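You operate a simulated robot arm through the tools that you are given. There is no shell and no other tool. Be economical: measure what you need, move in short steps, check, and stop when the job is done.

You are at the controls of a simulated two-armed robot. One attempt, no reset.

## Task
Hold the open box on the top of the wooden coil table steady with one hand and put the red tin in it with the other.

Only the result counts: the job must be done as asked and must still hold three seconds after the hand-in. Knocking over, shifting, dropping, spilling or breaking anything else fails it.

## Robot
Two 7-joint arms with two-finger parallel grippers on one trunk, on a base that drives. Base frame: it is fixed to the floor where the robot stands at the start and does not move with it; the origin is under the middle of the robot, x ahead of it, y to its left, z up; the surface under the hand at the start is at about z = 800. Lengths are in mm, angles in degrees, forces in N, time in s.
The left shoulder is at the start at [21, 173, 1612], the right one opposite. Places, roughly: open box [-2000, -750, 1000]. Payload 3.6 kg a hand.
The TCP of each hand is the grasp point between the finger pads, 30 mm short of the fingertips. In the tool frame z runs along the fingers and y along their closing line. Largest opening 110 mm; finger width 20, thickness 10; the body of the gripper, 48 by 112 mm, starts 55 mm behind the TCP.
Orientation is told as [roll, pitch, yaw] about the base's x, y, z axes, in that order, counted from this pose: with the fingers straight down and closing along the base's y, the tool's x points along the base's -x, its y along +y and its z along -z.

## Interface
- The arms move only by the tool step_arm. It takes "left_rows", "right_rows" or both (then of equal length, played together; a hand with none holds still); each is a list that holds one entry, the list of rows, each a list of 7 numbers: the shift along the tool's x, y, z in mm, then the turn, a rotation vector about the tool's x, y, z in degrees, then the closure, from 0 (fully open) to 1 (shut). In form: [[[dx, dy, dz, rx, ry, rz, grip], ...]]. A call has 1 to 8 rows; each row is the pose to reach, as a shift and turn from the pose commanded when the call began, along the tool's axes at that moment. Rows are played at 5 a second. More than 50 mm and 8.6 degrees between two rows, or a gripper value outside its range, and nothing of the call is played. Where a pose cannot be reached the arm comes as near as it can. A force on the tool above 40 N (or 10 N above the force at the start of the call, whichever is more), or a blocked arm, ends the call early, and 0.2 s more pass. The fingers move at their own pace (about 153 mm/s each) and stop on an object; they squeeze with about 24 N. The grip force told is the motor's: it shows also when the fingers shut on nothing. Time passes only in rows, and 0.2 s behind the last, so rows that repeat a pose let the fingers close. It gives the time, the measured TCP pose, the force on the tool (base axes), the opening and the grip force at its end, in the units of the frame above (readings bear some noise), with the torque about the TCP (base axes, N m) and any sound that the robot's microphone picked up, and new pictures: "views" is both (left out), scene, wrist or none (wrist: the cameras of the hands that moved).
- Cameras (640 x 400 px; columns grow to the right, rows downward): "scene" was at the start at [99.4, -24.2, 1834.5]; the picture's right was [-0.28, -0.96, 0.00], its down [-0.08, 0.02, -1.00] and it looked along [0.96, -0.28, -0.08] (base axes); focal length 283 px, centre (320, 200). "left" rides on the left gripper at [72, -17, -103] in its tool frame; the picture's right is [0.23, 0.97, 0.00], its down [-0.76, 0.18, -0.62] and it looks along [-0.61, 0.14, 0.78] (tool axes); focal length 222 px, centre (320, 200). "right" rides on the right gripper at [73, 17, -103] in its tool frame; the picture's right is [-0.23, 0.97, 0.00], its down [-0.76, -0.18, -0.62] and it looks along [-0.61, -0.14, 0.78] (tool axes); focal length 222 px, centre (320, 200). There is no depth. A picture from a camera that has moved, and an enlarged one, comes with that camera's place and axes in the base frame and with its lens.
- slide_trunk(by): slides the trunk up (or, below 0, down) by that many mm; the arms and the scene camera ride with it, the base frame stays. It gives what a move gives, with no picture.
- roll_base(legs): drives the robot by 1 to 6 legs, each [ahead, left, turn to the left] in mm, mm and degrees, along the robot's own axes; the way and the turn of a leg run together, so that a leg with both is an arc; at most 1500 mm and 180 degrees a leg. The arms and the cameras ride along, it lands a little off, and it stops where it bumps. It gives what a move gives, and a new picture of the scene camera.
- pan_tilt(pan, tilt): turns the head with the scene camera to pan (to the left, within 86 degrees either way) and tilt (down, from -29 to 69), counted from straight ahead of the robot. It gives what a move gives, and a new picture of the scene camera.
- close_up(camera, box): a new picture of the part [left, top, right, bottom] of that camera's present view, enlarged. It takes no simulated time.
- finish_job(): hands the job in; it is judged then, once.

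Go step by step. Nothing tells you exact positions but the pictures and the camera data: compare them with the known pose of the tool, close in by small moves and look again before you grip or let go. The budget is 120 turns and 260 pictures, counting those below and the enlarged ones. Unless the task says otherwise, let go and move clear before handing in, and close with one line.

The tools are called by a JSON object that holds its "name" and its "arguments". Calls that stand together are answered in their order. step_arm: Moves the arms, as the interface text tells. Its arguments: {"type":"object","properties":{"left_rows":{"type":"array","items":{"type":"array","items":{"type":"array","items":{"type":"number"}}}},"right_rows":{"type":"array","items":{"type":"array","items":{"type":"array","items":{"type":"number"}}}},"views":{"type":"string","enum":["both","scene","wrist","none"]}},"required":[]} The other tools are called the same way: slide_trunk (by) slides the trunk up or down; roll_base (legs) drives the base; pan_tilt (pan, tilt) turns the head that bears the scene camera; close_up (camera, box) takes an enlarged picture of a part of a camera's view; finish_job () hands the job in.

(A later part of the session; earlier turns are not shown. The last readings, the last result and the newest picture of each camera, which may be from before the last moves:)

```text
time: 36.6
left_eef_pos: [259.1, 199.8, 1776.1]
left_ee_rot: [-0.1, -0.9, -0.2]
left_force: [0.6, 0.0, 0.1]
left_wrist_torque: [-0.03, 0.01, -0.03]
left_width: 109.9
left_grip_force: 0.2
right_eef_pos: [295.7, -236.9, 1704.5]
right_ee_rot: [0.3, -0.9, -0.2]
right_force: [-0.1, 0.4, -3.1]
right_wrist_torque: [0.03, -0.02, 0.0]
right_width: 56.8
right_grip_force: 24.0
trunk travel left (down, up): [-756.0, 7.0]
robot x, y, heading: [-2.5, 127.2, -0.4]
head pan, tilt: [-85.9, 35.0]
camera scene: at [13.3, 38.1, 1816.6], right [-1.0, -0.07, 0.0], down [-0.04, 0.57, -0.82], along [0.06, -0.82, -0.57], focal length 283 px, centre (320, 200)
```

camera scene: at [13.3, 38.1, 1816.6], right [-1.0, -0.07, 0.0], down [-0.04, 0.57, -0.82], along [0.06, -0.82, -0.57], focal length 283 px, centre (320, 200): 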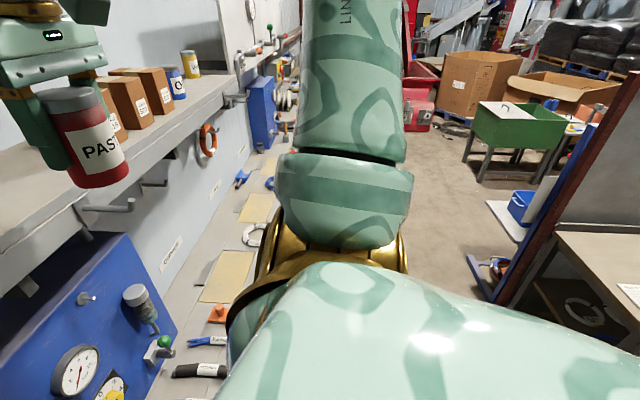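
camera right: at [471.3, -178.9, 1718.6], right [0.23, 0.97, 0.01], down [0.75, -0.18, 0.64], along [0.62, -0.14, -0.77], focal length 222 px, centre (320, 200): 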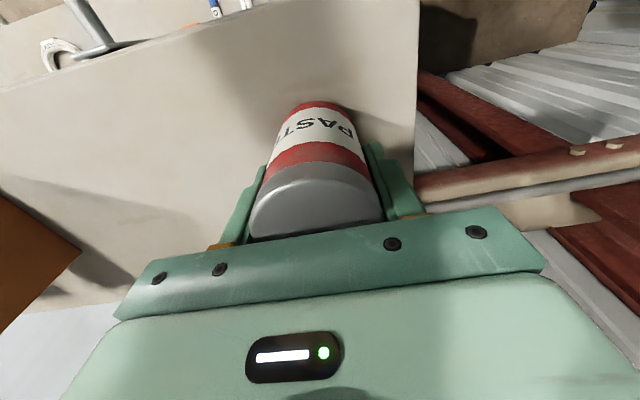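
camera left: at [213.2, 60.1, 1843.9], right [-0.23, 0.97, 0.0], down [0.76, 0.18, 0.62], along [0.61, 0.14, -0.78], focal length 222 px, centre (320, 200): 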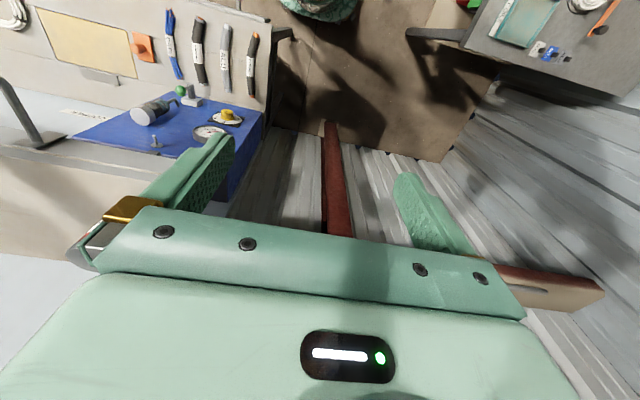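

There's a bench along the left wall and a column with a table behind right; directly behind is open for at least some distance. I'll back up 300 mm, then turn right to look behind.

{"name": "roll_base", "arguments": {"legs": [[-300, 0, 0]]}}

{"name": "roll_base", "arguments": {"legs": [[0, 0, -45]]}}

```text
time: 38.7
left_eef_pos: [-44.3, 201.0, 1775.6]
left_ee_rot: [0.0, -0.8, 0.0]
left_force: [0.1, 0.2, -0.6]
left_wrist_torque: [-0.01, 0.03, -0.01]
left_width: 110.0
left_grip_force: 0.0
right_eef_pos: [-5.1, -236.6, 1704.9]
right_ee_rot: [0.2, -0.8, 0.1]
right_force: [-0.5, -1.0, -1.9]
right_wrist_torque: [-0.02, 0.0, 0.0]
right_width: 56.5
right_grip_force: 24.2
trunk travel left (down, up): [-756.0, 7.0]
robot x, y, heading: [-307.6, 128.6, -0.0]
head pan, tilt: [-85.9, 35.0]
camera scene: at [-289.1, 38.7, 1816.5], right [-1.0, -0.07, 0.0], down [-0.04, 0.57, -0.82], along [0.06, -0.82, -0.57], focal length 283 px, centre (320, 200)
```

scene: 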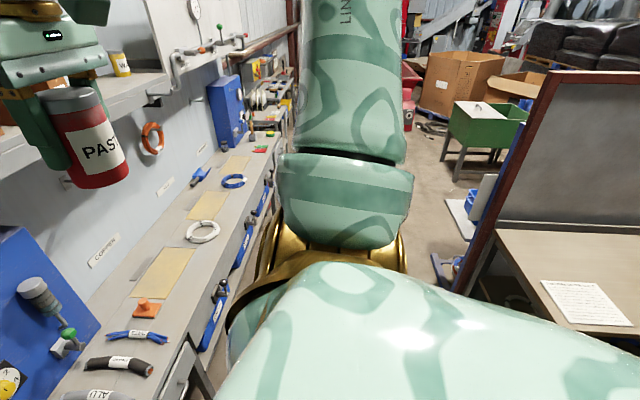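

```text
time: 41.1
left_eef_pos: [-69.1, -4.9, 1778.0]
left_ee_rot: [0.0, -0.9, -44.9]
left_force: [0.2, 0.0, -0.5]
left_wrist_torque: [-0.01, -0.03, 0.01]
left_width: 110.0
left_grip_force: 0.0
right_eef_pos: [-350.7, -343.0, 1704.0]
right_ee_rot: [0.2, -1.0, -44.8]
right_force: [0.7, 0.1, -2.3]
right_wrist_torque: [0.02, -0.01, 0.0]
right_width: 57.0
right_grip_force: 23.7
trunk travel left (down, up): [-756.0, 7.0]
robot x, y, heading: [-309.1, 122.9, -44.6]
head pan, tilt: [-85.9, 35.0]
camera scene: at [-358.5, 53.0, 1816.6], right [-0.76, 0.65, 0.0], down [0.37, 0.43, -0.82], along [-0.54, -0.62, -0.57], focal length 283 px, centre (320, 200)
```

scene: 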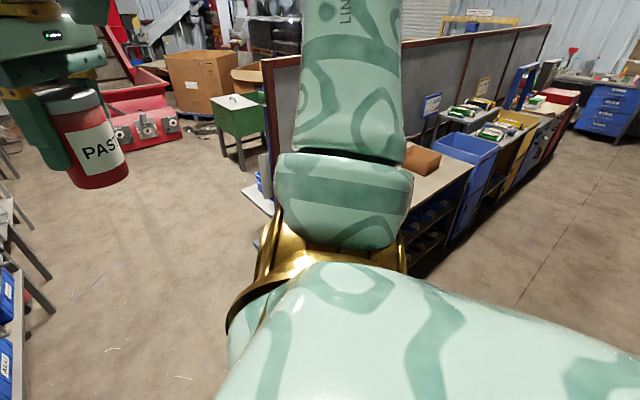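

I see a row of cabinets with a partition behind right. I need a view toward [-2000, -750], so I'll turn right a further 60°.

{"name": "roll_base", "arguments": {"legs": [[0, 0, -60]]}}

{"name": "pan_tilt", "arguments": {"pan": -30, "tilt": 20}}

{"name": "pan_tilt", "arguments": {"pan": -70, "tilt": 30}}

```text
time: 44.2
left_eef_pos: [-300.5, -148.5, 1776.2]
left_ee_rot: [0.0, -0.9, -104.3]
left_force: [-0.2, -0.5, 0.4]
left_wrist_torque: [0.04, -0.01, 0.02]
left_width: 110.1
left_grip_force: 0.1
right_eef_pos: [-733.4, -75.8, 1704.3]
right_ee_rot: [0.2, -0.9, -104.5]
right_force: [-0.8, -0.2, -2.9]
right_wrist_torque: [0.02, 0.0, 0.01]
right_width: 56.6
right_grip_force: 24.1
trunk travel left (down, up): [-756.0, 7.0]
robot x, y, heading: [-307.8, 124.8, -104.5]
head pan, tilt: [-85.9, 35.0]
camera scene: at [-397.7, 132.7, 1816.6], right [0.18, 0.98, 0.0], down [0.56, -0.1, -0.82], along [-0.81, 0.15, -0.57], focal length 283 px, centre (320, 200)
```

scene: 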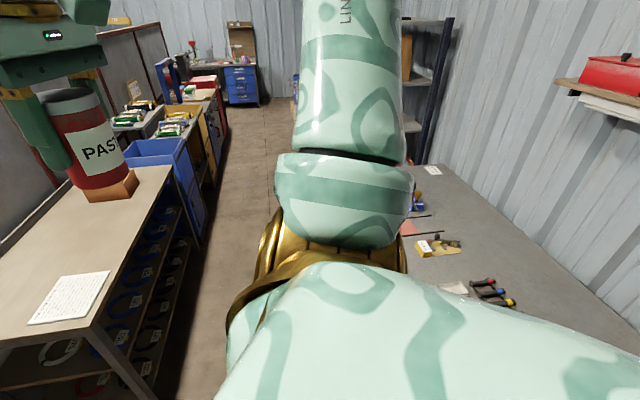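

```text
time: 45.4
left_eef_pos: [-300.8, -148.2, 1777.8]
left_ee_rot: [0.0, -0.9, -104.4]
left_force: [0.5, -0.3, -0.1]
left_wrist_torque: [-0.01, -0.01, -0.02]
left_width: 110.2
left_grip_force: 0.1
right_eef_pos: [-732.8, -75.1, 1703.9]
right_ee_rot: [0.3, -0.9, -104.4]
right_force: [0.1, 0.0, -1.8]
right_wrist_torque: [-0.02, 0.0, 0.0]
right_width: 56.6
right_grip_force: 24.0
trunk travel left (down, up): [-756.0, 7.0]
robot x, y, heading: [-309.1, 126.7, -104.5]
head pan, tilt: [-30.0, 20.0]
camera scene: at [-376.5, 50.6, 1840.4], right [-0.71, 0.7, 0.0], down [0.24, 0.24, -0.94], along [-0.66, -0.67, -0.34], focal length 283 px, centre (320, 200)
```

scene: 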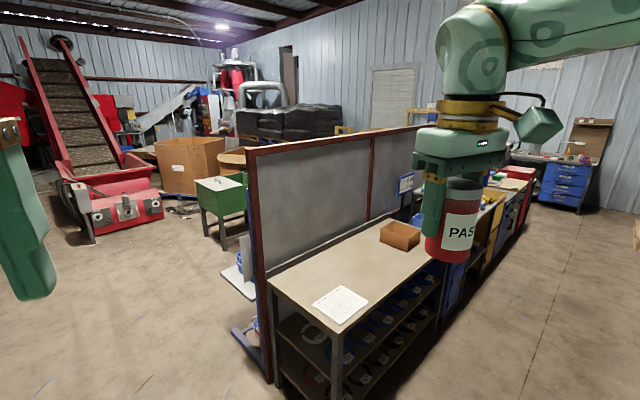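

```text
time: 46.5
left_eef_pos: [-299.3, -147.1, 1777.5]
left_ee_rot: [0.2, -0.9, -104.4]
left_force: [-0.2, -0.5, 0.5]
left_wrist_torque: [-0.01, -0.03, 0.05]
left_width: 109.9
left_grip_force: 0.0
right_eef_pos: [-733.3, -76.1, 1703.2]
right_ee_rot: [0.3, -1.0, -104.3]
right_force: [-0.5, 0.2, -2.4]
right_wrist_torque: [-0.03, -0.02, 0.01]
right_width: 56.3
right_grip_force: 24.4
trunk travel left (down, up): [-756.0, 7.0]
robot x, y, heading: [-309.6, 123.7, -104.3]
head pan, tilt: [-70.0, 30.0]
camera scene: at [-401.3, 108.2, 1824.4], right [-0.1, 1.0, 0.0], down [0.5, 0.05, -0.87], along [-0.86, -0.09, -0.5], focal length 283 px, centre (320, 200)
```

scene: 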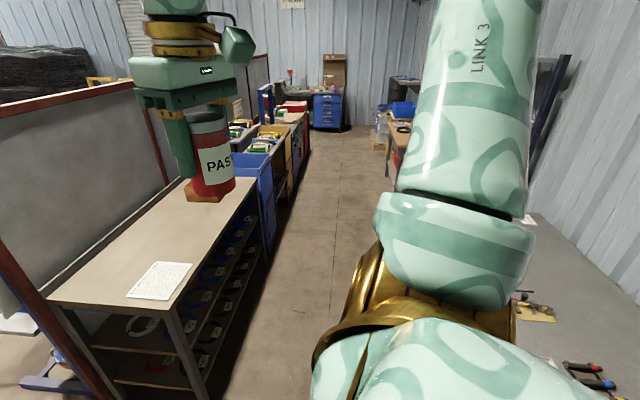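

The open brown box stands on the wooden table with cable coils on its lower shelf, around [-1930, -750]; the table's aisle edge is at about y = -531. I'll face -y (turn left 14.5°), move up to about y = 0, and slide to the robot's right along the aisle.

{"name": "roll_base", "arguments": {"legs": [[0, 0, 14.4], [110, 0, 0], [0, -700, 0]]}}

{"name": "pan_tilt", "arguments": {"pan": -45, "tilt": 30}}

```text
time: 52.0
left_eef_pos: [-944.3, -246.1, 1776.7]
left_ee_rot: [0.1, -0.8, -90.1]
left_force: [-0.4, 0.0, -0.8]
left_wrist_torque: [0.01, 0.03, 0.02]
left_width: 110.0
left_grip_force: 0.1
right_eef_pos: [-1382.0, -283.5, 1703.1]
right_ee_rot: [0.1, -0.9, -90.0]
right_force: [-0.5, 0.3, -2.7]
right_wrist_torque: [0.01, -0.01, 0.01]
right_width: 56.6
right_grip_force: 24.0
trunk travel left (down, up): [-756.0, 7.0]
robot x, y, heading: [-1022.4, 18.4, -89.8]
head pan, tilt: [-70.0, 30.0]
camera scene: at [-1105.3, -23.2, 1824.4], right [-0.34, 0.94, 0.0], down [0.47, 0.17, -0.87], along [-0.81, -0.3, -0.5], focal length 283 px, centre (320, 200)
```

scene: 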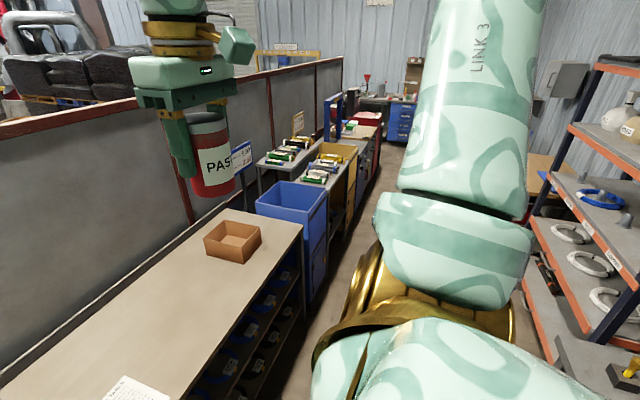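

```text
time: 52.9
left_eef_pos: [-947.2, -246.3, 1777.3]
left_ee_rot: [-0.1, -0.8, -90.0]
left_force: [0.4, 0.2, 0.1]
left_wrist_torque: [-0.01, 0.0, 0.0]
left_width: 110.0
left_grip_force: 0.1
right_eef_pos: [-1384.8, -283.9, 1703.1]
right_ee_rot: [0.3, -1.0, -89.8]
right_force: [0.4, 0.0, -2.7]
right_wrist_torque: [-0.04, 0.04, 0.01]
right_width: 56.5
right_grip_force: 23.7
trunk travel left (down, up): [-756.0, 7.0]
robot x, y, heading: [-1020.8, 15.3, -90.1]
head pan, tilt: [-45.0, 30.0]
camera scene: at [-1086.7, -55.9, 1824.3], right [-0.71, 0.71, 0.0], down [0.35, 0.35, -0.87], along [-0.61, -0.61, -0.5], focal length 283 px, centre (320, 200)
```

scene: 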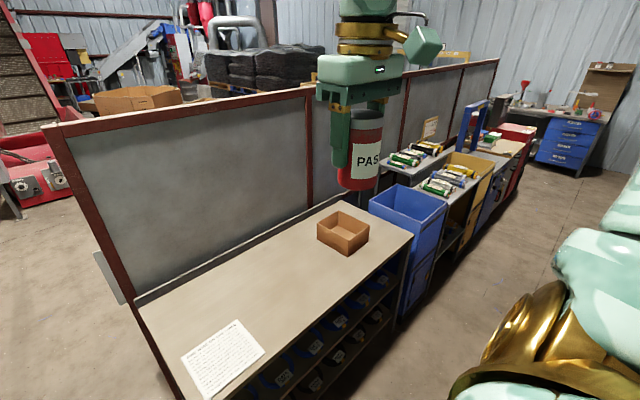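

The box is a small open-topped cardboard box on the table's far half. I'll drive another 750 to the right, then look again.

{"name": "roll_base", "arguments": {"legs": [[0, -750, 0]]}}

{"name": "pan_tilt", "arguments": {"pan": -10, "tilt": 45}}

```text
time: 57.0
left_eef_pos: [-1692.7, -243.1, 1776.7]
left_ee_rot: [0.0, -1.0, -90.5]
left_force: [-0.8, -0.6, -0.5]
left_wrist_torque: [0.02, 0.01, 0.0]
left_width: 109.8
left_grip_force: 0.1
right_eef_pos: [-2131.6, -277.1, 1704.3]
right_ee_rot: [0.1, -0.9, -90.4]
right_force: [0.5, 0.3, -2.6]
right_wrist_torque: [0.02, 0.0, -0.03]
right_width: 56.7
right_grip_force: 24.3
trunk travel left (down, up): [-756.0, 7.0]
robot x, y, heading: [-1769.5, 22.2, -90.7]
head pan, tilt: [-45.0, 30.0]
camera scene: at [-1831.6, -52.4, 1824.4], right [-0.7, 0.71, 0.0], down [0.36, 0.35, -0.87], along [-0.62, -0.61, -0.5], focal length 283 px, centre (320, 200)
```

scene: 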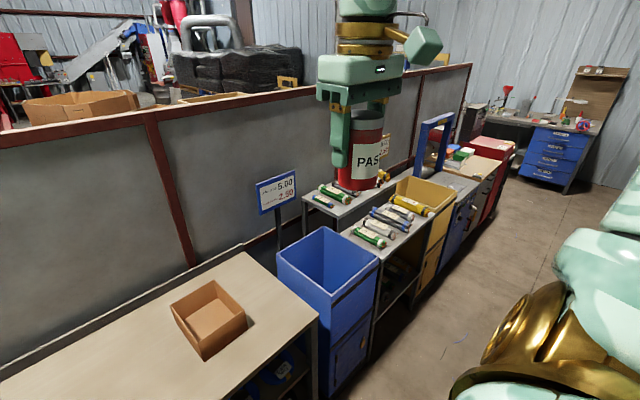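

```text
time: 58.0
left_eef_pos: [-1695.5, -242.8, 1777.0]
left_ee_rot: [-0.1, -1.0, -90.6]
left_force: [-0.1, -0.7, 0.3]
left_wrist_torque: [-0.01, 0.0, 0.0]
left_width: 110.0
left_grip_force: 0.0
right_eef_pos: [-2132.9, -277.0, 1704.1]
right_ee_rot: [0.2, -0.9, -90.4]
right_force: [-0.1, -0.3, -1.8]
right_wrist_torque: [0.01, 0.01, 0.0]
right_width: 56.5
right_grip_force: 24.2
trunk travel left (down, up): [-756.0, 7.0]
robot x, y, heading: [-1768.3, 19.8, -90.6]
head pan, tilt: [-10.0, 45.0]
camera scene: at [-1783.9, -68.9, 1801.8], right [-0.98, 0.18, 0.0], down [0.13, 0.7, -0.71], along [-0.13, -0.7, -0.71], focal length 283 px, centre (320, 200)
```

scene: 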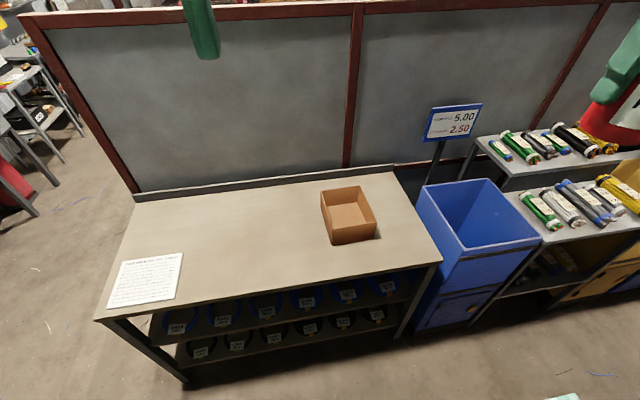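

From two views, I place the table top at z ≈ 878 with its aisle edge at y ≈ -570. The box spans x -1952 to -2145 and y -719 to -938, with its rim at about z 975. I'll station the base at about [-2018, -290], facing the box, and lower the trunk.

{"name": "roll_base", "arguments": {"legs": [[0, -250, 0.6], [260, 0, 0]]}}

{"name": "slide_trunk", "arguments": {"by": -300}}

{"name": "pan_tilt", "arguments": {"pan": 0, "tilt": 50}}

{"name": "close_up", "arguments": {"camera": "left", "box": [0, 0, 640, 400]}}

```text
time: 61.2
left_eef_pos: [-1937.4, -491.4, 1777.3]
left_ee_rot: [0.0, -1.1, -89.4]
left_force: [-0.3, -0.2, -0.1]
left_wrist_torque: [-0.02, -0.02, 0.03]
left_width: 109.9
left_grip_force: 0.1
right_eef_pos: [-2374.7, -535.3, 1704.8]
right_ee_rot: [0.2, -1.0, -89.3]
right_force: [0.3, 0.5, -1.9]
right_wrist_torque: [-0.04, 0.0, -0.02]
right_width: 56.7
right_grip_force: 23.4
trunk travel left (down, up): [-756.0, 7.0]
robot x, y, heading: [-2013.1, -234.8, -89.4]
head pan, tilt: [-10.0, 45.0]
camera scene: at [-2029.8, -319.3, 1801.9], right [-0.99, 0.16, 0.0], down [0.12, 0.7, -0.71], along [-0.12, -0.7, -0.71], focal length 283 px, centre (320, 200)
```

scene: 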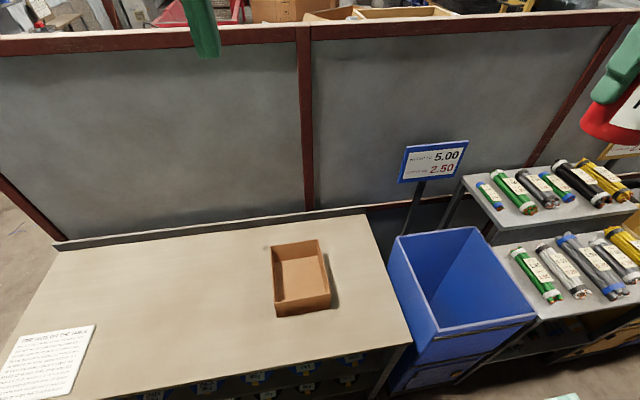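

```text
time: 64.2
left_eef_pos: [-1939.1, -495.5, 1477.5]
left_ee_rot: [0.0, -0.9, -89.4]
left_force: [0.2, 0.7, -0.7]
left_wrist_torque: [0.03, -0.03, 0.0]
left_width: 110.1
left_grip_force: 0.0
right_eef_pos: [-2374.8, -537.6, 1402.7]
right_ee_rot: [0.2, -0.8, -89.2]
right_force: [0.3, -0.5, -2.6]
right_wrist_torque: [-0.02, 0.01, -0.02]
right_width: 56.8
right_grip_force: 24.3
trunk travel left (down, up): [-456.0, 307.0]
robot x, y, heading: [-2017.0, -233.7, -89.2]
head pan, tilt: [-10.0, 45.0]
```

```text
time: 65.0
left_eef_pos: [-1937.9, -494.5, 1476.5]
left_ee_rot: [-0.1, -0.9, -89.4]
left_force: [-0.8, 0.9, 0.5]
left_wrist_torque: [0.02, 0.02, 0.01]
left_width: 109.9
left_grip_force: 0.1
right_eef_pos: [-2374.9, -537.8, 1403.4]
right_ee_rot: [0.2, -0.9, -89.3]
right_force: [-1.2, -0.3, -2.6]
right_wrist_torque: [-0.03, 0.03, 0.0]
right_width: 56.6
right_grip_force: 23.8
trunk travel left (down, up): [-456.0, 307.0]
robot x, y, heading: [-2016.1, -230.8, -89.3]
head pan, tilt: [0.0, 50.0]
camera scene: at [-2015.0, -340.2, 1494.3], right [-1.0, -0.01, 0.0], down [-0.01, 0.77, -0.64], along [0.01, -0.64, -0.77], focal length 283 px, centre (320, 200)
```

scene: 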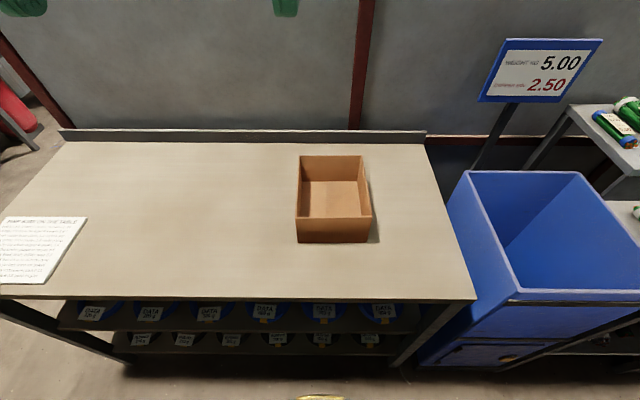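

```text
1.00 times, centred on (320, 200) of left (not enlarged: the box is as wide or as high as the picture)
camera zoom: at [-1955.8, -420.1, 1579.0], right [0.97, 0.24, 0.0], down [0.18, -0.75, 0.64], along [0.15, -0.62, -0.77], focal length 222 px, centre (320, 200)
```

zoom: 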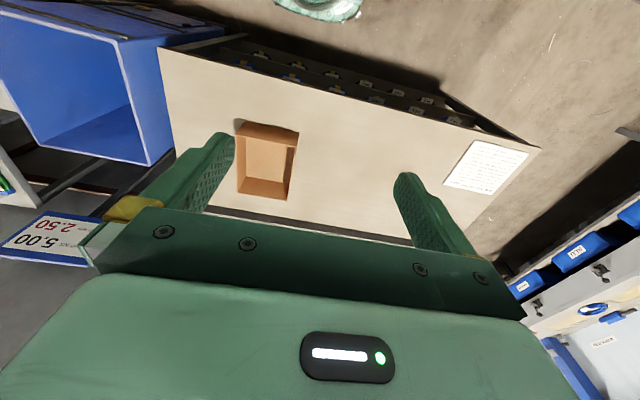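

The view puts the box at x -1955 to -2123 and y -714 to -920, with the rim at z ≈ 982. The plan is for the left hand, turned 90°, to pinch the near wall at about x = -1980, while the right hand lowers the tin at about [-2065, -800]. I'll move closer, lower the trunk, and try the left wrist turn in free air.

{"name": "roll_base", "arguments": {"legs": [[60, 0, -0.7]]}}

{"name": "step_arm", "arguments": {"left_rows": [[[0, 0, 0, 0, 0, 8.5, 0.3], [0, 0, 0, 0, 0, 17, 0.3], [0, 0, 0, 0, 0, 25.5, 0.3], [0, 0, 0, 0, 0, 34, 0.3], [0, 0, 0, 0, 0, 42.5, 0.3], [0, 0, 0, 0, 0, 51, 0.3], [0, 0, 0, 0, 0, 59.5, 0.3], [0, 0, 0, 0, 0, 68, 0.3]]], "right_rows": [[[0, 28, 0, 0, 0, 0, 0.9], [0, 56, 0, 0, 0, 0, 0.9], [0, 84, 0, 0, 0, 0, 0.9], [0, 112, 0, 0, 0, 0, 0.9], [0, 140, 0, 0, 0, 0, 0.9], [0, 160, 0, 0, 0, 0, 0.9], [0, 180, 0, 0, 0, 0, 0.9], [0, 200, 0, 0, 0, 0, 0.9]]], "views": "none"}}

{"name": "slide_trunk", "arguments": {"by": -150}}

{"name": "step_arm", "arguments": {"left_rows": [[[0, 0, 0, 0, 0, 8, 0.3], [0, 0, 0, 0, 0, 15, 0.3], [0, 0, 0, 0, 0, 22, 0.3], [0, 0, 0, 0, 0, 22, 0.3]]], "views": "both"}}

```text
time: 65.9
left_eef_pos: [-1939.9, -556.2, 1476.5]
left_ee_rot: [0.1, -0.9, -90.2]
left_force: [-0.9, -1.0, -1.0]
left_wrist_torque: [0.03, 0.0, -0.03]
left_width: 110.1
left_grip_force: 0.1
right_eef_pos: [-2377.8, -594.3, 1403.5]
right_ee_rot: [0.2, -0.9, -90.0]
right_force: [-0.7, -0.5, -2.8]
right_wrist_torque: [0.04, 0.0, -0.01]
right_width: 56.4
right_grip_force: 24.1
trunk travel left (down, up): [-456.0, 307.0]
robot x, y, heading: [-2015.5, -294.1, -89.9]
head pan, tilt: [0.0, 50.0]
camera scene: at [-2015.9, -401.4, 1494.3], right [-1.0, 0.0, 0.0], down [0.0, 0.77, -0.64], along [0.0, -0.64, -0.77], focal length 283 px, centre (320, 200)
```

scene: 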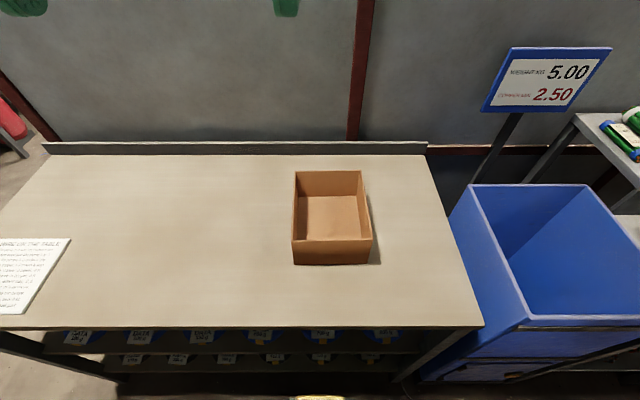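

```text
time: 67.8
left_eef_pos: [-1952.4, -486.2, 1441.7]
left_ee_rot: [0.0, -1.2, -145.4]
left_force: [12.5, -33.4, 2.2]
left_wrist_torque: [2.57, 0.94, -0.43]
left_width: 77.1
left_grip_force: 0.1
left hand out of reach, approached as far as the arm can: row 4, 5, 6, 7, 8
right_eef_pos: [-2297.4, -602.2, 1454.5]
right_ee_rot: [0.3, -0.5, -89.9]
right_force: [-1.5, 0.2, -3.4]
right_wrist_torque: [0.01, -0.05, 0.01]
right_width: 56.6
right_grip_force: 23.9
right hand out of reach, approached as far as the arm can: row 2, 3, 4, 5, 6, 7, 8
trunk travel left (down, up): [-456.0, 307.0]
robot x, y, heading: [-2014.4, -297.2, -90.2]
head pan, tilt: [0.0, 50.0]
stopped in row 8 (left hand): the force on the tool passed its limit at 264 N (the readings are from after the stop); the commanded pose is now the measured one
```

```text
time: 68.1
left_eef_pos: [-1946.0, -483.6, 1439.1]
left_ee_rot: [0.0, -1.7, -145.1]
left_force: [0.8, -13.0, 6.4]
left_wrist_torque: [1.26, 0.11, 0.05]
left_width: 76.9
left_grip_force: 0.0
right_eef_pos: [-2292.7, -596.2, 1452.5]
right_ee_rot: [0.1, -0.8, -89.8]
right_force: [0.6, -0.2, -2.6]
right_wrist_torque: [-0.02, 0.05, 0.03]
right_width: 56.8
right_grip_force: 24.0
trunk travel left (down, up): [-452.0, 311.0]
robot x, y, heading: [-2014.5, -291.9, -90.2]
head pan, tilt: [0.0, 50.0]
stopped: the force on the tool passed its limit at 48 N (the readings are from after the stop); the commanded pose is now the measured one
```

```text
time: 68.7
left_eef_pos: [-1949.9, -484.4, 1437.3]
left_ee_rot: [0.0, -2.1, -145.7]
left_force: [-1.1, -12.5, 2.9]
left_wrist_torque: [1.04, -0.05, 0.16]
left_width: 77.3
left_grip_force: 0.1
left hand out of reach, approached as far as the arm can: row 1, 2
right_eef_pos: [-2295.1, -598.0, 1450.7]
right_ee_rot: [0.2, -0.8, -89.7]
right_force: [0.0, -0.1, -2.6]
right_wrist_torque: [0.01, -0.04, 0.03]
right_width: 56.7
right_grip_force: 23.9
trunk travel left (down, up): [-452.0, 311.0]
robot x, y, heading: [-2016.0, -292.7, -90.0]
head pan, tilt: [0.0, 50.0]
stopped in row 2 (left hand): the force on the tool passed its limit at 275 N (the readings are from after the stop); the commanded pose is now the measured one
camera scene: at [-2015.9, -402.6, 1489.4], right [-1.0, -0.01, 0.0], down [-0.01, 0.77, -0.63], along [0.01, -0.63, -0.77], focal length 283 px, centre (320, 200)
camera left: at [-1897.5, -427.1, 1538.9], right [0.74, -0.68, -0.01], down [-0.51, -0.56, 0.65], along [-0.45, -0.47, -0.76], focal length 222 px, centre (320, 200)
```

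scene: 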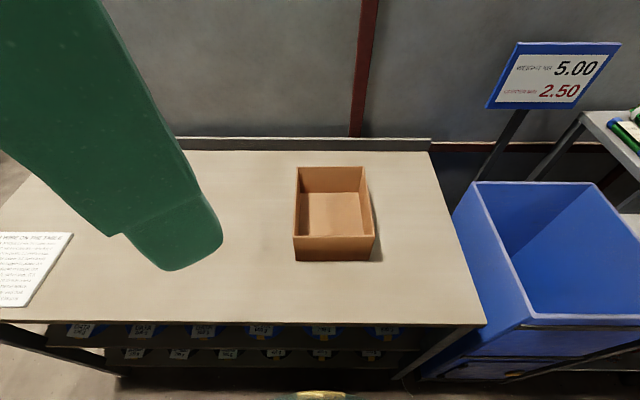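
left: 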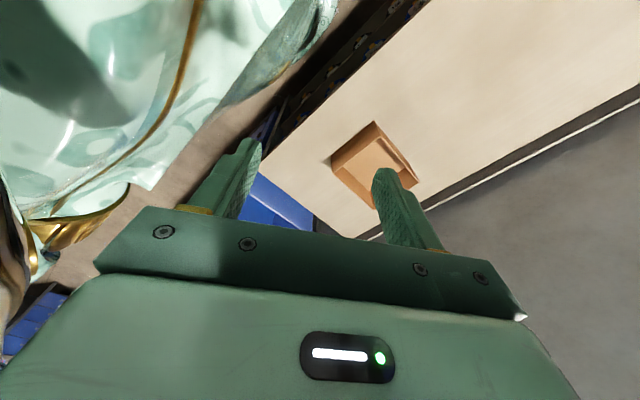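

The left wrist couldn't make the full turn, and the hand swung in against the robot's own body. I'll move it away forward and turn it back; both hands then keep their normal orientation.

{"name": "step_arm", "arguments": {"left_rows": [[[-3, 20, 0, 0, 0, 0, 0.3], [-6, 44, 0, 0, 0, 0, 0.3], [-10, 70, 0, 0, 0, -8, 0.3], [-12, 89, 0, 0, 0, -16, 0.3], [-12, 89, 0, 0, 0, -24, 0.3], [-12, 89, 0, 0, 0, -32, 0.3], [-12, 89, 0, 0, 0, -40, 0.3], [-12, 89, 0, 0, 0, -48, 0.3]]], "views": "none"}}

```text
time: 70.5
left_eef_pos: [-1910.7, -564.9, 1440.0]
left_ee_rot: [-1.4, -1.5, -97.8]
left_force: [0.4, -0.9, 0.0]
left_wrist_torque: [-0.01, -0.03, -0.01]
left_width: 76.9
left_grip_force: 0.1
left hand out of reach, approached as far as the arm can: row 1, 2, 3, 4
right_eef_pos: [-2294.3, -598.6, 1451.4]
right_ee_rot: [0.2, -0.7, -89.9]
right_force: [0.2, 0.3, -2.2]
right_wrist_torque: [0.01, -0.01, -0.04]
right_width: 56.4
right_grip_force: 23.7
trunk travel left (down, up): [-452.0, 311.0]
robot x, y, heading: [-2018.5, -296.6, -90.6]
head pan, tilt: [0.0, 50.0]
```

Both hands are free again. The box wall can be pinched with the normal orientation by staggering the hands. I'll nudge the base to about [-1985, -318] and test how each arm reaches when lowered relative to the shoulder.

{"name": "roll_base", "arguments": {"legs": [[20, 32, 0.5]]}}

{"name": "step_arm", "arguments": {"left_rows": [[[0, 0, 30, 0, 0, -4, 0.3], [0, 0, 60, 0, 0, -7, 0.3], [0, 0, 90, 0, 0, -7, 0.3], [0, 0, 120, 0, 0, -7, 0.3], [0, 0, 150, 0, 0, -7, 0.3], [0, 0, 150, 0, 0, -7, 0.3]]], "right_rows": [[[0, 0, 40, 0, 0, 0, 0.9], [0, 0, 80, 0, 0, 0, 0.9], [0, 0, 120, 0, 0, 0, 0.9], [0, 0, 160, 0, 0, 0, 0.9], [0, 0, 200, 0, 0, 0, 0.9], [0, 0, 200, 0, 0, 0, 0.9]]], "views": "scene"}}

```text
time: 71.4
left_eef_pos: [-1876.6, -581.9, 1440.9]
left_ee_rot: [-1.4, -1.5, -97.5]
left_force: [-1.2, 0.9, -1.0]
left_wrist_torque: [-0.02, 0.01, 0.0]
left_width: 77.2
left_grip_force: 0.2
right_eef_pos: [-2261.1, -618.7, 1451.4]
right_ee_rot: [0.3, -0.9, -89.3]
right_force: [0.3, 0.0, -2.6]
right_wrist_torque: [-0.04, 0.0, 0.02]
right_width: 56.7
right_grip_force: 24.6
trunk travel left (down, up): [-452.0, 311.0]
robot x, y, heading: [-1987.6, -310.5, -89.6]
head pan, tilt: [0.0, 50.0]
camera scene: at [-1985.8, -421.1, 1490.4], right [-1.0, -0.01, 0.0], down [0.0, 0.77, -0.64], along [0.01, -0.64, -0.77], focal length 283 px, centre (320, 200)
```

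scene: 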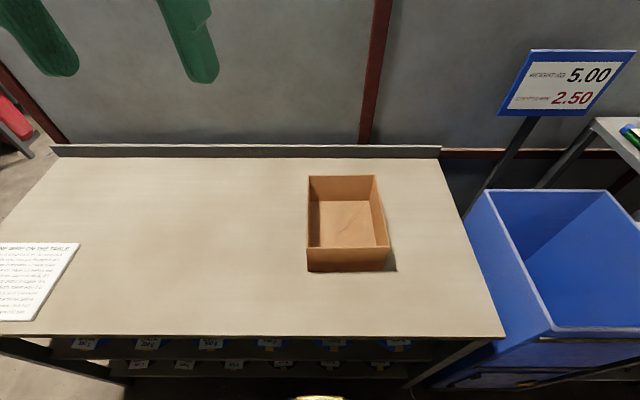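

```text
time: 72.8
left_eef_pos: [-1881.5, -585.8, 1291.9]
left_ee_rot: [-1.8, -1.4, -90.4]
left_force: [-0.9, -0.1, -0.2]
left_wrist_torque: [-0.05, 0.02, -0.01]
left_width: 76.9
left_grip_force: 0.1
right_eef_pos: [-2341.6, -628.3, 1316.0]
right_ee_rot: [0.4, -0.8, -89.2]
right_force: [-0.1, 0.0, -1.7]
right_wrist_torque: [-0.04, 0.01, 0.01]
right_width: 56.6
right_grip_force: 24.1
right hand out of reach, approached as far as the arm can: row 1, 2, 3, 4, 5, 6
trunk travel left (down, up): [-452.0, 311.0]
robot x, y, heading: [-1986.8, -311.1, -89.9]
head pan, tilt: [0.0, 50.0]
camera scene: at [-1983.4, -421.6, 1490.3], right [-1.0, -0.01, 0.0], down [0.0, 0.77, -0.64], along [0.0, -0.64, -0.77], focal length 283 px, centre (320, 200)
```

scene: 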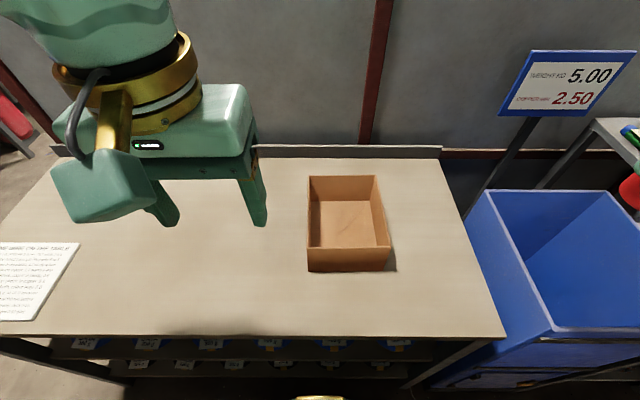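

The left arm reaches down well. The right arm seems to be in a raised-elbow posture since the tilt test, and this limits it. I'll back off a little for free room and look at the right arm's posture.

{"name": "roll_base", "arguments": {"legs": [[-230, 0, 0]]}}

{"name": "pan_tilt", "arguments": {"pan": -60, "tilt": 0}}

{"name": "pan_tilt", "arguments": {"pan": 50, "tilt": 20}}

```text
time: 74.5
left_eef_pos: [-1882.4, -358.9, 1291.4]
left_ee_rot: [-1.6, -1.3, -90.5]
left_force: [0.9, 0.2, 1.3]
left_wrist_torque: [0.03, 0.0, -0.01]
left_width: 76.9
left_grip_force: 0.1
right_eef_pos: [-2343.5, -401.6, 1316.3]
right_ee_rot: [0.4, -0.7, -89.2]
right_force: [-0.8, -0.2, -2.5]
right_wrist_torque: [-0.03, -0.01, 0.0]
right_width: 56.6
right_grip_force: 24.3
trunk travel left (down, up): [-452.0, 311.0]
robot x, y, heading: [-1985.1, -90.6, -90.0]
head pan, tilt: [0.0, 50.0]
camera scene: at [-1985.1, -195.6, 1490.2], right [-1.0, 0.0, 0.0], down [0.0, 0.77, -0.64], along [0.0, -0.64, -0.77], focal length 283 px, centre (320, 200)
```

scene: 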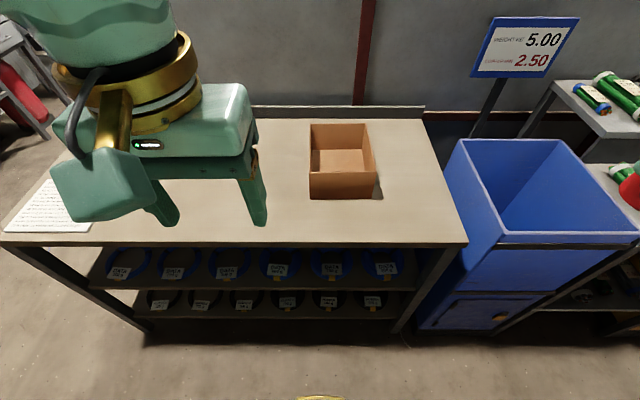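

```text
time: 75.8
left_eef_pos: [-1883.0, -361.0, 1291.4]
left_ee_rot: [-1.6, -1.2, -90.5]
left_force: [-0.8, 0.2, -0.5]
left_wrist_torque: [-0.02, 0.0, 0.01]
left_width: 76.7
left_grip_force: 0.2
right_eef_pos: [-2344.3, -404.0, 1317.2]
right_ee_rot: [0.5, -0.8, -89.3]
right_force: [0.0, -0.4, -2.7]
right_wrist_torque: [-0.04, 0.02, -0.01]
right_width: 56.4
right_grip_force: 24.1
trunk travel left (down, up): [-452.0, 311.0]
robot x, y, heading: [-1986.8, -86.8, -90.1]
head pan, tilt: [-60.0, 0.0]
camera scene: at [-2063.2, -164.5, 1568.0], right [-0.5, 0.86, 0.0], down [0.0, 0.0, -1.0], along [-0.86, -0.5, 0.0], focal length 283 px, centre (320, 200)
```

scene: 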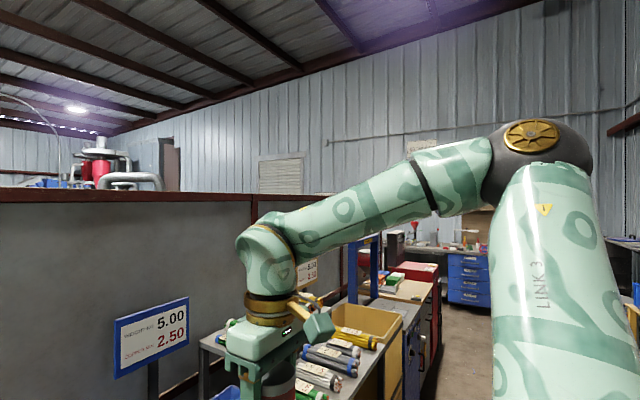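

```text
time: 77.7
left_eef_pos: [-1882.3, -360.5, 1291.1]
left_ee_rot: [-1.6, -1.4, -90.5]
left_force: [1.1, 0.6, 0.5]
left_wrist_torque: [-0.03, 0.0, 0.0]
left_width: 76.9
left_grip_force: 0.2
right_eef_pos: [-2344.3, -402.0, 1316.7]
right_ee_rot: [0.4, -0.7, -89.3]
right_force: [0.6, -0.1, -3.0]
right_wrist_torque: [0.0, 0.02, 0.0]
right_width: 56.4
right_grip_force: 24.1
trunk travel left (down, up): [-452.0, 311.0]
robot x, y, heading: [-1981.3, -88.0, -89.7]
head pan, tilt: [50.0, 20.0]
camera scene: at [-1913.9, -178.6, 1535.8], right [-0.64, -0.77, 0.0], down [-0.26, 0.22, -0.94], along [0.72, -0.6, -0.34], focal length 283 px, centre (320, 200)
```

scene: 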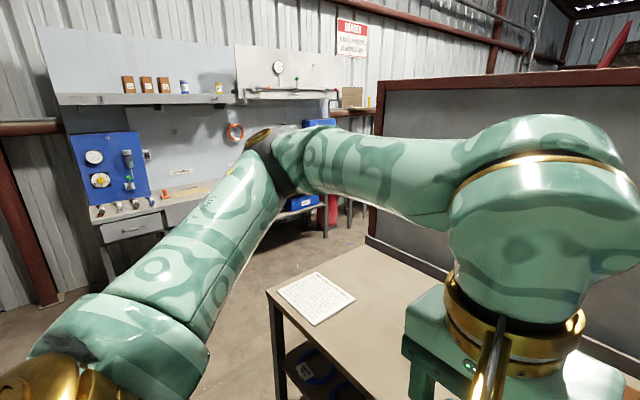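

The right arm's elbow is straight up, while the left arm dropped into a lower, better posture after its wrist turn-and-back. I'll do the mirrored wrist turn on the right, out in free air.

{"name": "pan_tilt", "arguments": {"pan": -60, "tilt": 5}}

{"name": "step_arm", "arguments": {"right_rows": [[[0, 0, 0, 0, 0, -8.5, 0.9], [0, 0, 0, 0, 0, -17, 0.9], [0, 0, 0, 0, 0, -25.5, 0.9], [0, 0, 0, 0, 0, -34, 0.9], [0, 0, 0, 0, 0, -42.5, 0.9], [0, 0, 0, 0, 0, -51, 0.9], [0, 0, 0, 0, 0, -51, 0.9]]], "views": "scene"}}

```text
time: 79.6
left_eef_pos: [-1882.6, -360.4, 1290.8]
left_ee_rot: [-1.7, -1.2, -90.5]
left_force: [-0.1, -0.5, 0.5]
left_wrist_torque: [0.01, 0.01, -0.01]
left_width: 77.1
left_grip_force: 0.1
right_eef_pos: [-2343.5, -403.6, 1317.3]
right_ee_rot: [0.4, -0.7, -89.2]
right_force: [-0.2, -0.2, -2.0]
right_wrist_torque: [-0.02, 0.04, 0.01]
right_width: 56.7
right_grip_force: 24.1
trunk travel left (down, up): [-452.0, 311.0]
robot x, y, heading: [-1984.0, -91.5, -89.7]
head pan, tilt: [-60.0, 5.0]
camera scene: at [-2064.7, -165.4, 1560.2], right [-0.5, 0.86, 0.0], down [0.08, 0.04, -1.0], along [-0.86, -0.5, -0.09], focal length 283 px, centre (320, 200)
```

scene: 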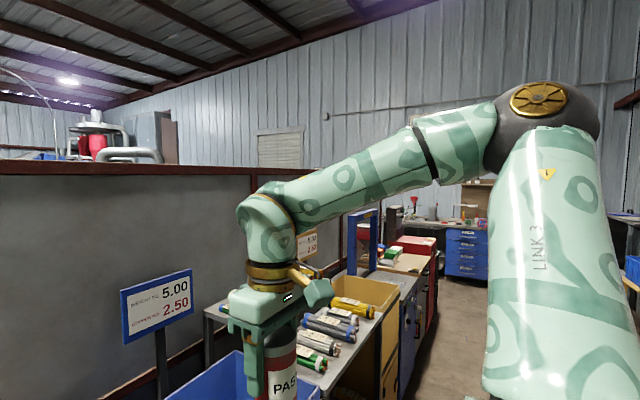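

```text
time: 81.2
left_eef_pos: [-1883.8, -361.1, 1291.5]
left_ee_rot: [-1.6, -1.3, -90.5]
left_force: [-0.4, 0.2, 0.1]
left_wrist_torque: [-0.01, 0.05, 0.03]
left_width: 76.8
left_grip_force: 0.0
right_eef_pos: [-2343.6, -402.8, 1317.0]
right_ee_rot: [-0.3, -0.8, -38.1]
right_force: [-0.6, 0.2, -2.9]
right_wrist_torque: [0.03, -0.03, 0.01]
right_width: 56.7
right_grip_force: 24.7
trunk travel left (down, up): [-452.0, 311.0]
robot x, y, heading: [-1986.1, -89.6, -89.7]
head pan, tilt: [-60.0, 5.0]
camera scene: at [-2064.8, -165.3, 1560.2], right [-0.5, 0.86, 0.0], down [0.08, 0.04, -1.0], along [-0.86, -0.5, -0.09], focal length 283 px, centre (320, 200)
```

scene: 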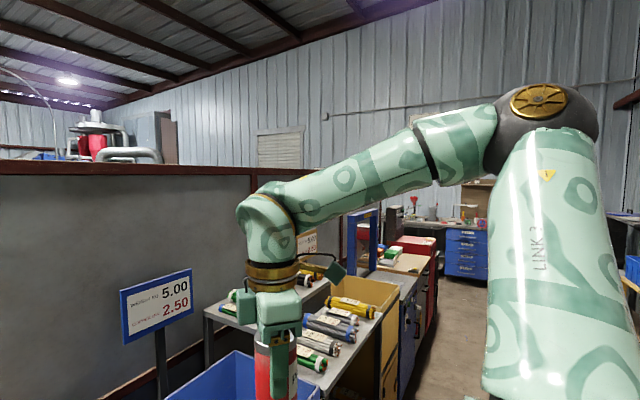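

The wrist turned freely without changing the elbow. Turning it the full 90° would also make the right gripper narrow side to side over the box, which solves the crowding, so I'll continue to -90° and then try moving inward.

{"name": "step_arm", "arguments": {"right_rows": [[[0, 0, 0, 0, 0, -8.5, 0.9], [0, 0, 0, 0, 0, -17, 0.9], [0, 0, 0, 0, 0, -25.5, 0.9], [0, 0, 0, 0, 0, -34, 0.9], [0, 0, 0, 0, 0, -39, 0.9], [0, 0, 0, 0, 0, -39, 0.9]]], "views": "none"}}

{"name": "step_arm", "arguments": {"right_rows": [[[-30, 0, 0, 0, 0, 0, 0.9], [-60, 0, 0, 0, 0, 0, 0.9], [-90, 0, 0, 0, 0, 0, 0.9], [-120, 0, 0, 0, 0, 0, 0.9], [-120, 0, 0, 0, 0, 0, 0.9]]], "views": "scene"}}

```text
time: 82.6
left_eef_pos: [-1883.0, -360.5, 1290.9]
left_ee_rot: [-1.6, -1.2, -90.4]
left_force: [0.3, 0.8, -0.6]
left_wrist_torque: [-0.01, -0.04, 0.01]
left_width: 76.9
left_grip_force: 0.1
right_eef_pos: [-2344.1, -402.8, 1317.1]
right_ee_rot: [-0.7, -0.5, 0.9]
right_force: [0.1, 0.3, -1.6]
right_wrist_torque: [0.0, -0.03, 0.02]
right_width: 56.7
right_grip_force: 24.1
trunk travel left (down, up): [-452.0, 311.0]
robot x, y, heading: [-1986.5, -93.3, -89.8]
head pan, tilt: [-60.0, 5.0]
```

```text
time: 83.8
left_eef_pos: [-1883.2, -359.5, 1291.3]
left_ee_rot: [-1.7, -1.4, -90.7]
left_force: [-0.7, -0.2, 0.3]
left_wrist_torque: [0.01, 0.0, 0.05]
left_width: 77.3
left_grip_force: 0.1
right_eef_pos: [-2224.9, -400.3, 1318.0]
right_ee_rot: [-0.6, -0.5, 0.6]
right_force: [0.1, 0.6, -1.6]
right_wrist_torque: [-0.02, -0.01, -0.03]
right_width: 56.5
right_grip_force: 24.1
trunk travel left (down, up): [-452.0, 311.0]
robot x, y, heading: [-1985.8, -89.1, -90.0]
head pan, tilt: [-60.0, 5.0]
camera scene: at [-2065.5, -164.9, 1560.2], right [-0.5, 0.86, 0.0], down [0.08, 0.04, -1.0], along [-0.86, -0.5, -0.09], focal length 283 px, centre (320, 200)
```

scene: 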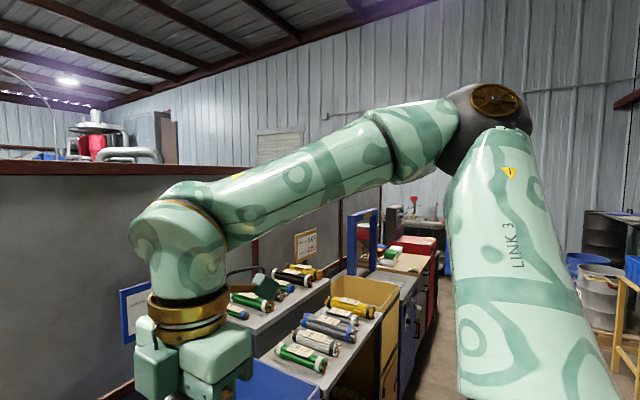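

With the wrist at -90° the right arm moves inward freely. I'll test the full target stance in free air: right hand to lateral -65 and 457 mm ahead.

{"name": "step_arm", "arguments": {"right_rows": [[[-29, -25, 0, 0, 0, 0, 0.9], [-58, -50, 0, 0, 0, 0, 0.9], [-87, -75, 0, 0, 0, 0, 0.9], [-116, -100, 0, 0, 0, 0, 0.9], [-145, -125, 0, 0, 0, 0, 0.9], [-175, -147, 0, 0, 0, 0, 0.9], [-175, -147, 0, 0, 0, 0, 0.9]]], "views": "none"}}

{"name": "step_arm", "arguments": {"left_rows": [[[-30, -10, 0, 0, 0, 0, 0.3], [-60, -20, 0, 0, 0, 0, 0.3], [-90, -30, 0, 0, 0, 0, 0.3], [-120, -30, 0, 0, 0, 0, 0.3], [-150, -30, 0, 0, 0, 0, 0.3], [-170, -30, 0, 0, 0, 0, 0.3], [-170, -30, 0, 0, 0, 0, 0.3]]], "views": "none"}}

{"name": "pan_tilt", "arguments": {"pan": 0, "tilt": 35}}

```text
time: 85.4
left_eef_pos: [-1882.5, -361.3, 1291.8]
left_ee_rot: [-1.6, -1.3, -90.5]
left_force: [1.2, -0.7, -0.5]
left_wrist_torque: [0.01, 0.0, -0.01]
left_width: 76.9
left_grip_force: 0.1
right_eef_pos: [-2120.7, -510.8, 1318.9]
right_ee_rot: [-0.8, -0.4, 0.7]
right_force: [0.4, 0.8, -2.0]
right_wrist_torque: [0.0, -0.03, -0.03]
right_width: 56.5
right_grip_force: 24.5
right hand out of reach, approached as far as the arm can: row 4, 5, 6, 7
trunk travel left (down, up): [-452.0, 311.0]
robot x, y, heading: [-1982.6, -85.9, -90.0]
head pan, tilt: [-60.0, 5.0]
```

```text
time: 87.0
left_eef_pos: [-1913.3, -531.6, 1294.9]
left_ee_rot: [-1.7, -1.2, -90.6]
left_force: [0.1, -0.2, 1.2]
left_wrist_torque: [-0.02, -0.01, 0.01]
left_width: 76.9
left_grip_force: 0.0
right_eef_pos: [-2120.0, -511.9, 1318.3]
right_ee_rot: [-0.7, -0.4, 0.8]
right_force: [0.1, 0.6, -2.0]
right_wrist_torque: [-0.02, 0.02, -0.01]
right_width: 56.7
right_grip_force: 24.5
trunk travel left (down, up): [-452.0, 311.0]
robot x, y, heading: [-1986.1, -86.4, -89.8]
head pan, tilt: [-60.0, 5.0]
```

```text
time: 88.3
left_eef_pos: [-1913.5, -531.6, 1296.4]
left_ee_rot: [-1.7, -1.4, -90.6]
left_force: [0.2, 0.3, 0.6]
left_wrist_torque: [0.05, -0.01, 0.01]
left_width: 77.0
left_grip_force: 0.1
right_eef_pos: [-2120.4, -513.8, 1318.1]
right_ee_rot: [-0.7, -0.4, 0.8]
right_force: [-0.7, 0.4, -2.6]
right_wrist_torque: [0.03, 0.0, 0.05]
right_width: 56.5
right_grip_force: 23.8
trunk travel left (down, up): [-452.0, 311.0]
robot x, y, heading: [-1986.7, -88.6, -89.7]
head pan, tilt: [0.0, 35.0]
camera scene: at [-1985.0, -207.4, 1512.0], right [-1.0, 0.0, 0.0], down [0.0, 0.57, -0.82], along [0.0, -0.82, -0.57], focal length 283 px, centre (320, 200)
```

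scene: 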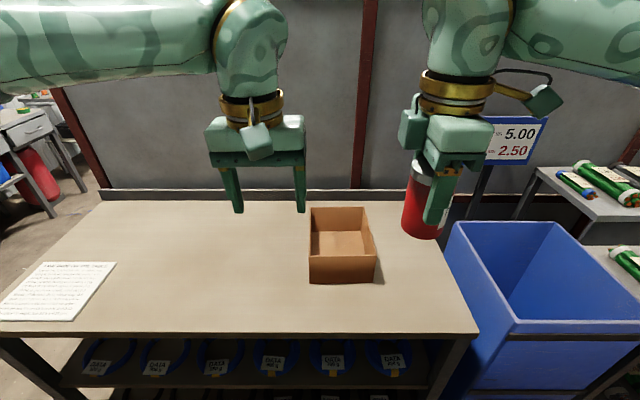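

The left arm reaches its target stance easily; the right is limited at [ahead 425, lateral -135] at this height. I'll see if it gains reach lower down.

{"name": "step_arm", "arguments": {"right_rows": [[[0, 0, 30, 0, 0, 0, 0.9], [0, 0, 60, 0, 0, 0, 0.9], [-20, -10, 90, 0, 0, 0, 0.9], [-45, -20, 90, 0, 0, 0, 0.9], [-70, -34, 90, 0, 0, 0, 0.9], [-70, -34, 90, 0, 0, 0, 0.9]]], "views": "scene"}}

```text
time: 89.7
left_eef_pos: [-1913.0, -529.6, 1295.9]
left_ee_rot: [-1.7, -1.3, -90.4]
left_force: [-0.8, 0.3, -0.3]
left_wrist_torque: [0.0, 0.02, 0.02]
left_width: 76.9
left_grip_force: 0.1
right_eef_pos: [-2111.6, -516.2, 1242.6]
right_ee_rot: [-0.7, -0.5, 0.6]
right_force: [0.2, 0.1, -3.4]
right_wrist_torque: [-0.01, -0.03, 0.03]
right_width: 56.7
right_grip_force: 23.5
right hand out of reach, approached as far as the arm can: row 3, 4, 5, 6
trunk travel left (down, up): [-452.0, 311.0]
robot x, y, heading: [-1986.0, -91.5, -89.9]
head pan, tilt: [0.0, 35.0]
camera scene: at [-1984.9, -207.3, 1511.9], right [-1.0, 0.0, 0.0], down [0.0, 0.57, -0.82], along [0.0, -0.82, -0.57], focal length 283 px, centre (320, 200)
```

scene: 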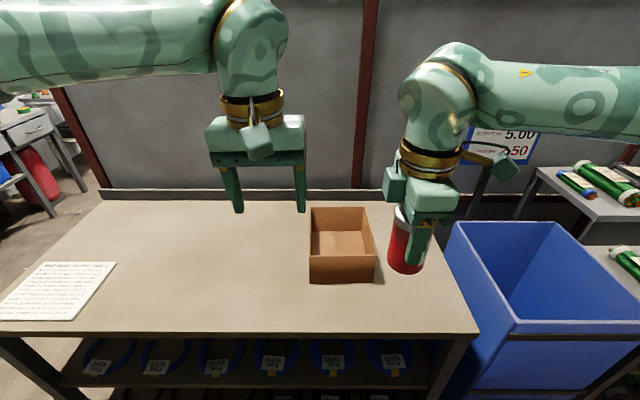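

Going lower adds a little reach. I'll go another 110 mm down and try again.

{"name": "step_arm", "arguments": {"right_rows": [[[0, 0, 35, 0, 0, 0, 0.9], [0, 0, 70, 0, 0, 0, 0.9], [0, 0, 110, 0, 0, 0, 0.9], [-20, -10, 110, 0, 0, 0, 0.9], [-45, -20, 110, 0, 0, 0, 0.9], [-65, -34, 110, 0, 0, 0, 0.9], [-65, -34, 110, 0, 0, 0, 0.9]]], "left_rows": [[[0, 0, 30, 0, 0, 0, 0.3], [0, 0, 60, 0, 0, 0, 0.3], [0, 0, 90, 0, 0, 0, 0.3], [0, 0, 120, 0, 0, 0, 0.3], [0, 0, 150, 0, 0, 0, 0.3], [0, 0, 150, 0, 0, 0, 0.3], [0, 0, 150, 0, 0, 0, 0.3]]], "views": "scene"}}

```text
time: 91.3
left_eef_pos: [-1918.9, -533.4, 1143.7]
left_ee_rot: [-1.7, -1.3, -90.4]
left_force: [0.1, 0.3, -0.4]
left_wrist_torque: [0.02, -0.01, -0.01]
left_width: 77.1
left_grip_force: 0.0
right_eef_pos: [-2123.6, -511.2, 1151.4]
right_ee_rot: [-0.7, -0.4, 0.9]
right_force: [-0.1, -0.6, -1.5]
right_wrist_torque: [-0.04, -0.01, 0.0]
right_width: 56.7
right_grip_force: 24.3
right hand out of reach, approached as far as the arm can: row 1, 2, 3, 4, 5, 6, 7
trunk travel left (down, up): [-452.0, 311.0]
robot x, y, heading: [-1986.2, -81.8, -89.9]
head pan, tilt: [0.0, 35.0]
camera scene: at [-1984.8, -207.4, 1511.9], right [-1.0, 0.0, 0.0], down [0.0, 0.57, -0.82], along [0.0, -0.82, -0.57], focal length 283 px, centre (320, 200)
```

scene: 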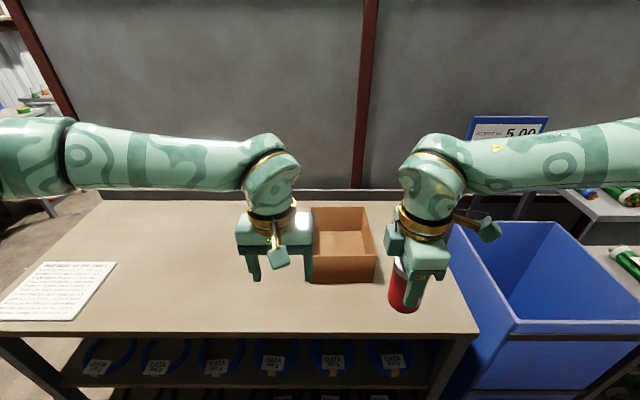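

The left arm has good reach; the right is best near [ahead 427, lateral -126]. Turning the base about 10° left would suit both. I'll check that the left hand reaches lateral about -5 at this distance, bringing the right hand back up to its better height.

{"name": "step_arm", "arguments": {"left_rows": [[[0, -25, 0, 0, 0, 3, 0.3], [0, -50, 0, 0, 0, 7, 0.3], [0, -72, 0, 0, 0, 10, 0.3], [0, -72, 0, 0, 0, 10, 0.3]]], "right_rows": [[[0, 0, -30, 0, 0, 0, 0.9], [0, 0, -50, 0, 0, 0, 0.9], [-15, -5, -70, 0, 0, 0, 0.9], [-15, -8, -70, 0, 0, 0, 0.9]]], "views": "none"}}

```text
time: 92.3
left_eef_pos: [-1990.0, -531.9, 1148.4]
left_ee_rot: [-1.4, -1.6, -100.7]
left_force: [-0.8, -1.0, 0.2]
left_wrist_torque: [-0.01, 0.03, 0.01]
left_width: 76.9
left_grip_force: 0.2
right_eef_pos: [-2112.3, -516.1, 1222.0]
right_ee_rot: [-0.8, -0.5, 0.9]
right_force: [-0.2, 0.8, -2.9]
right_wrist_torque: [0.0, 0.03, -0.01]
right_width: 56.5
right_grip_force: 23.8
right hand out of reach, approached as far as the arm can: row 3, 4
trunk travel left (down, up): [-452.0, 311.0]
robot x, y, heading: [-1985.2, -89.8, -89.7]
head pan, tilt: [0.0, 35.0]
```

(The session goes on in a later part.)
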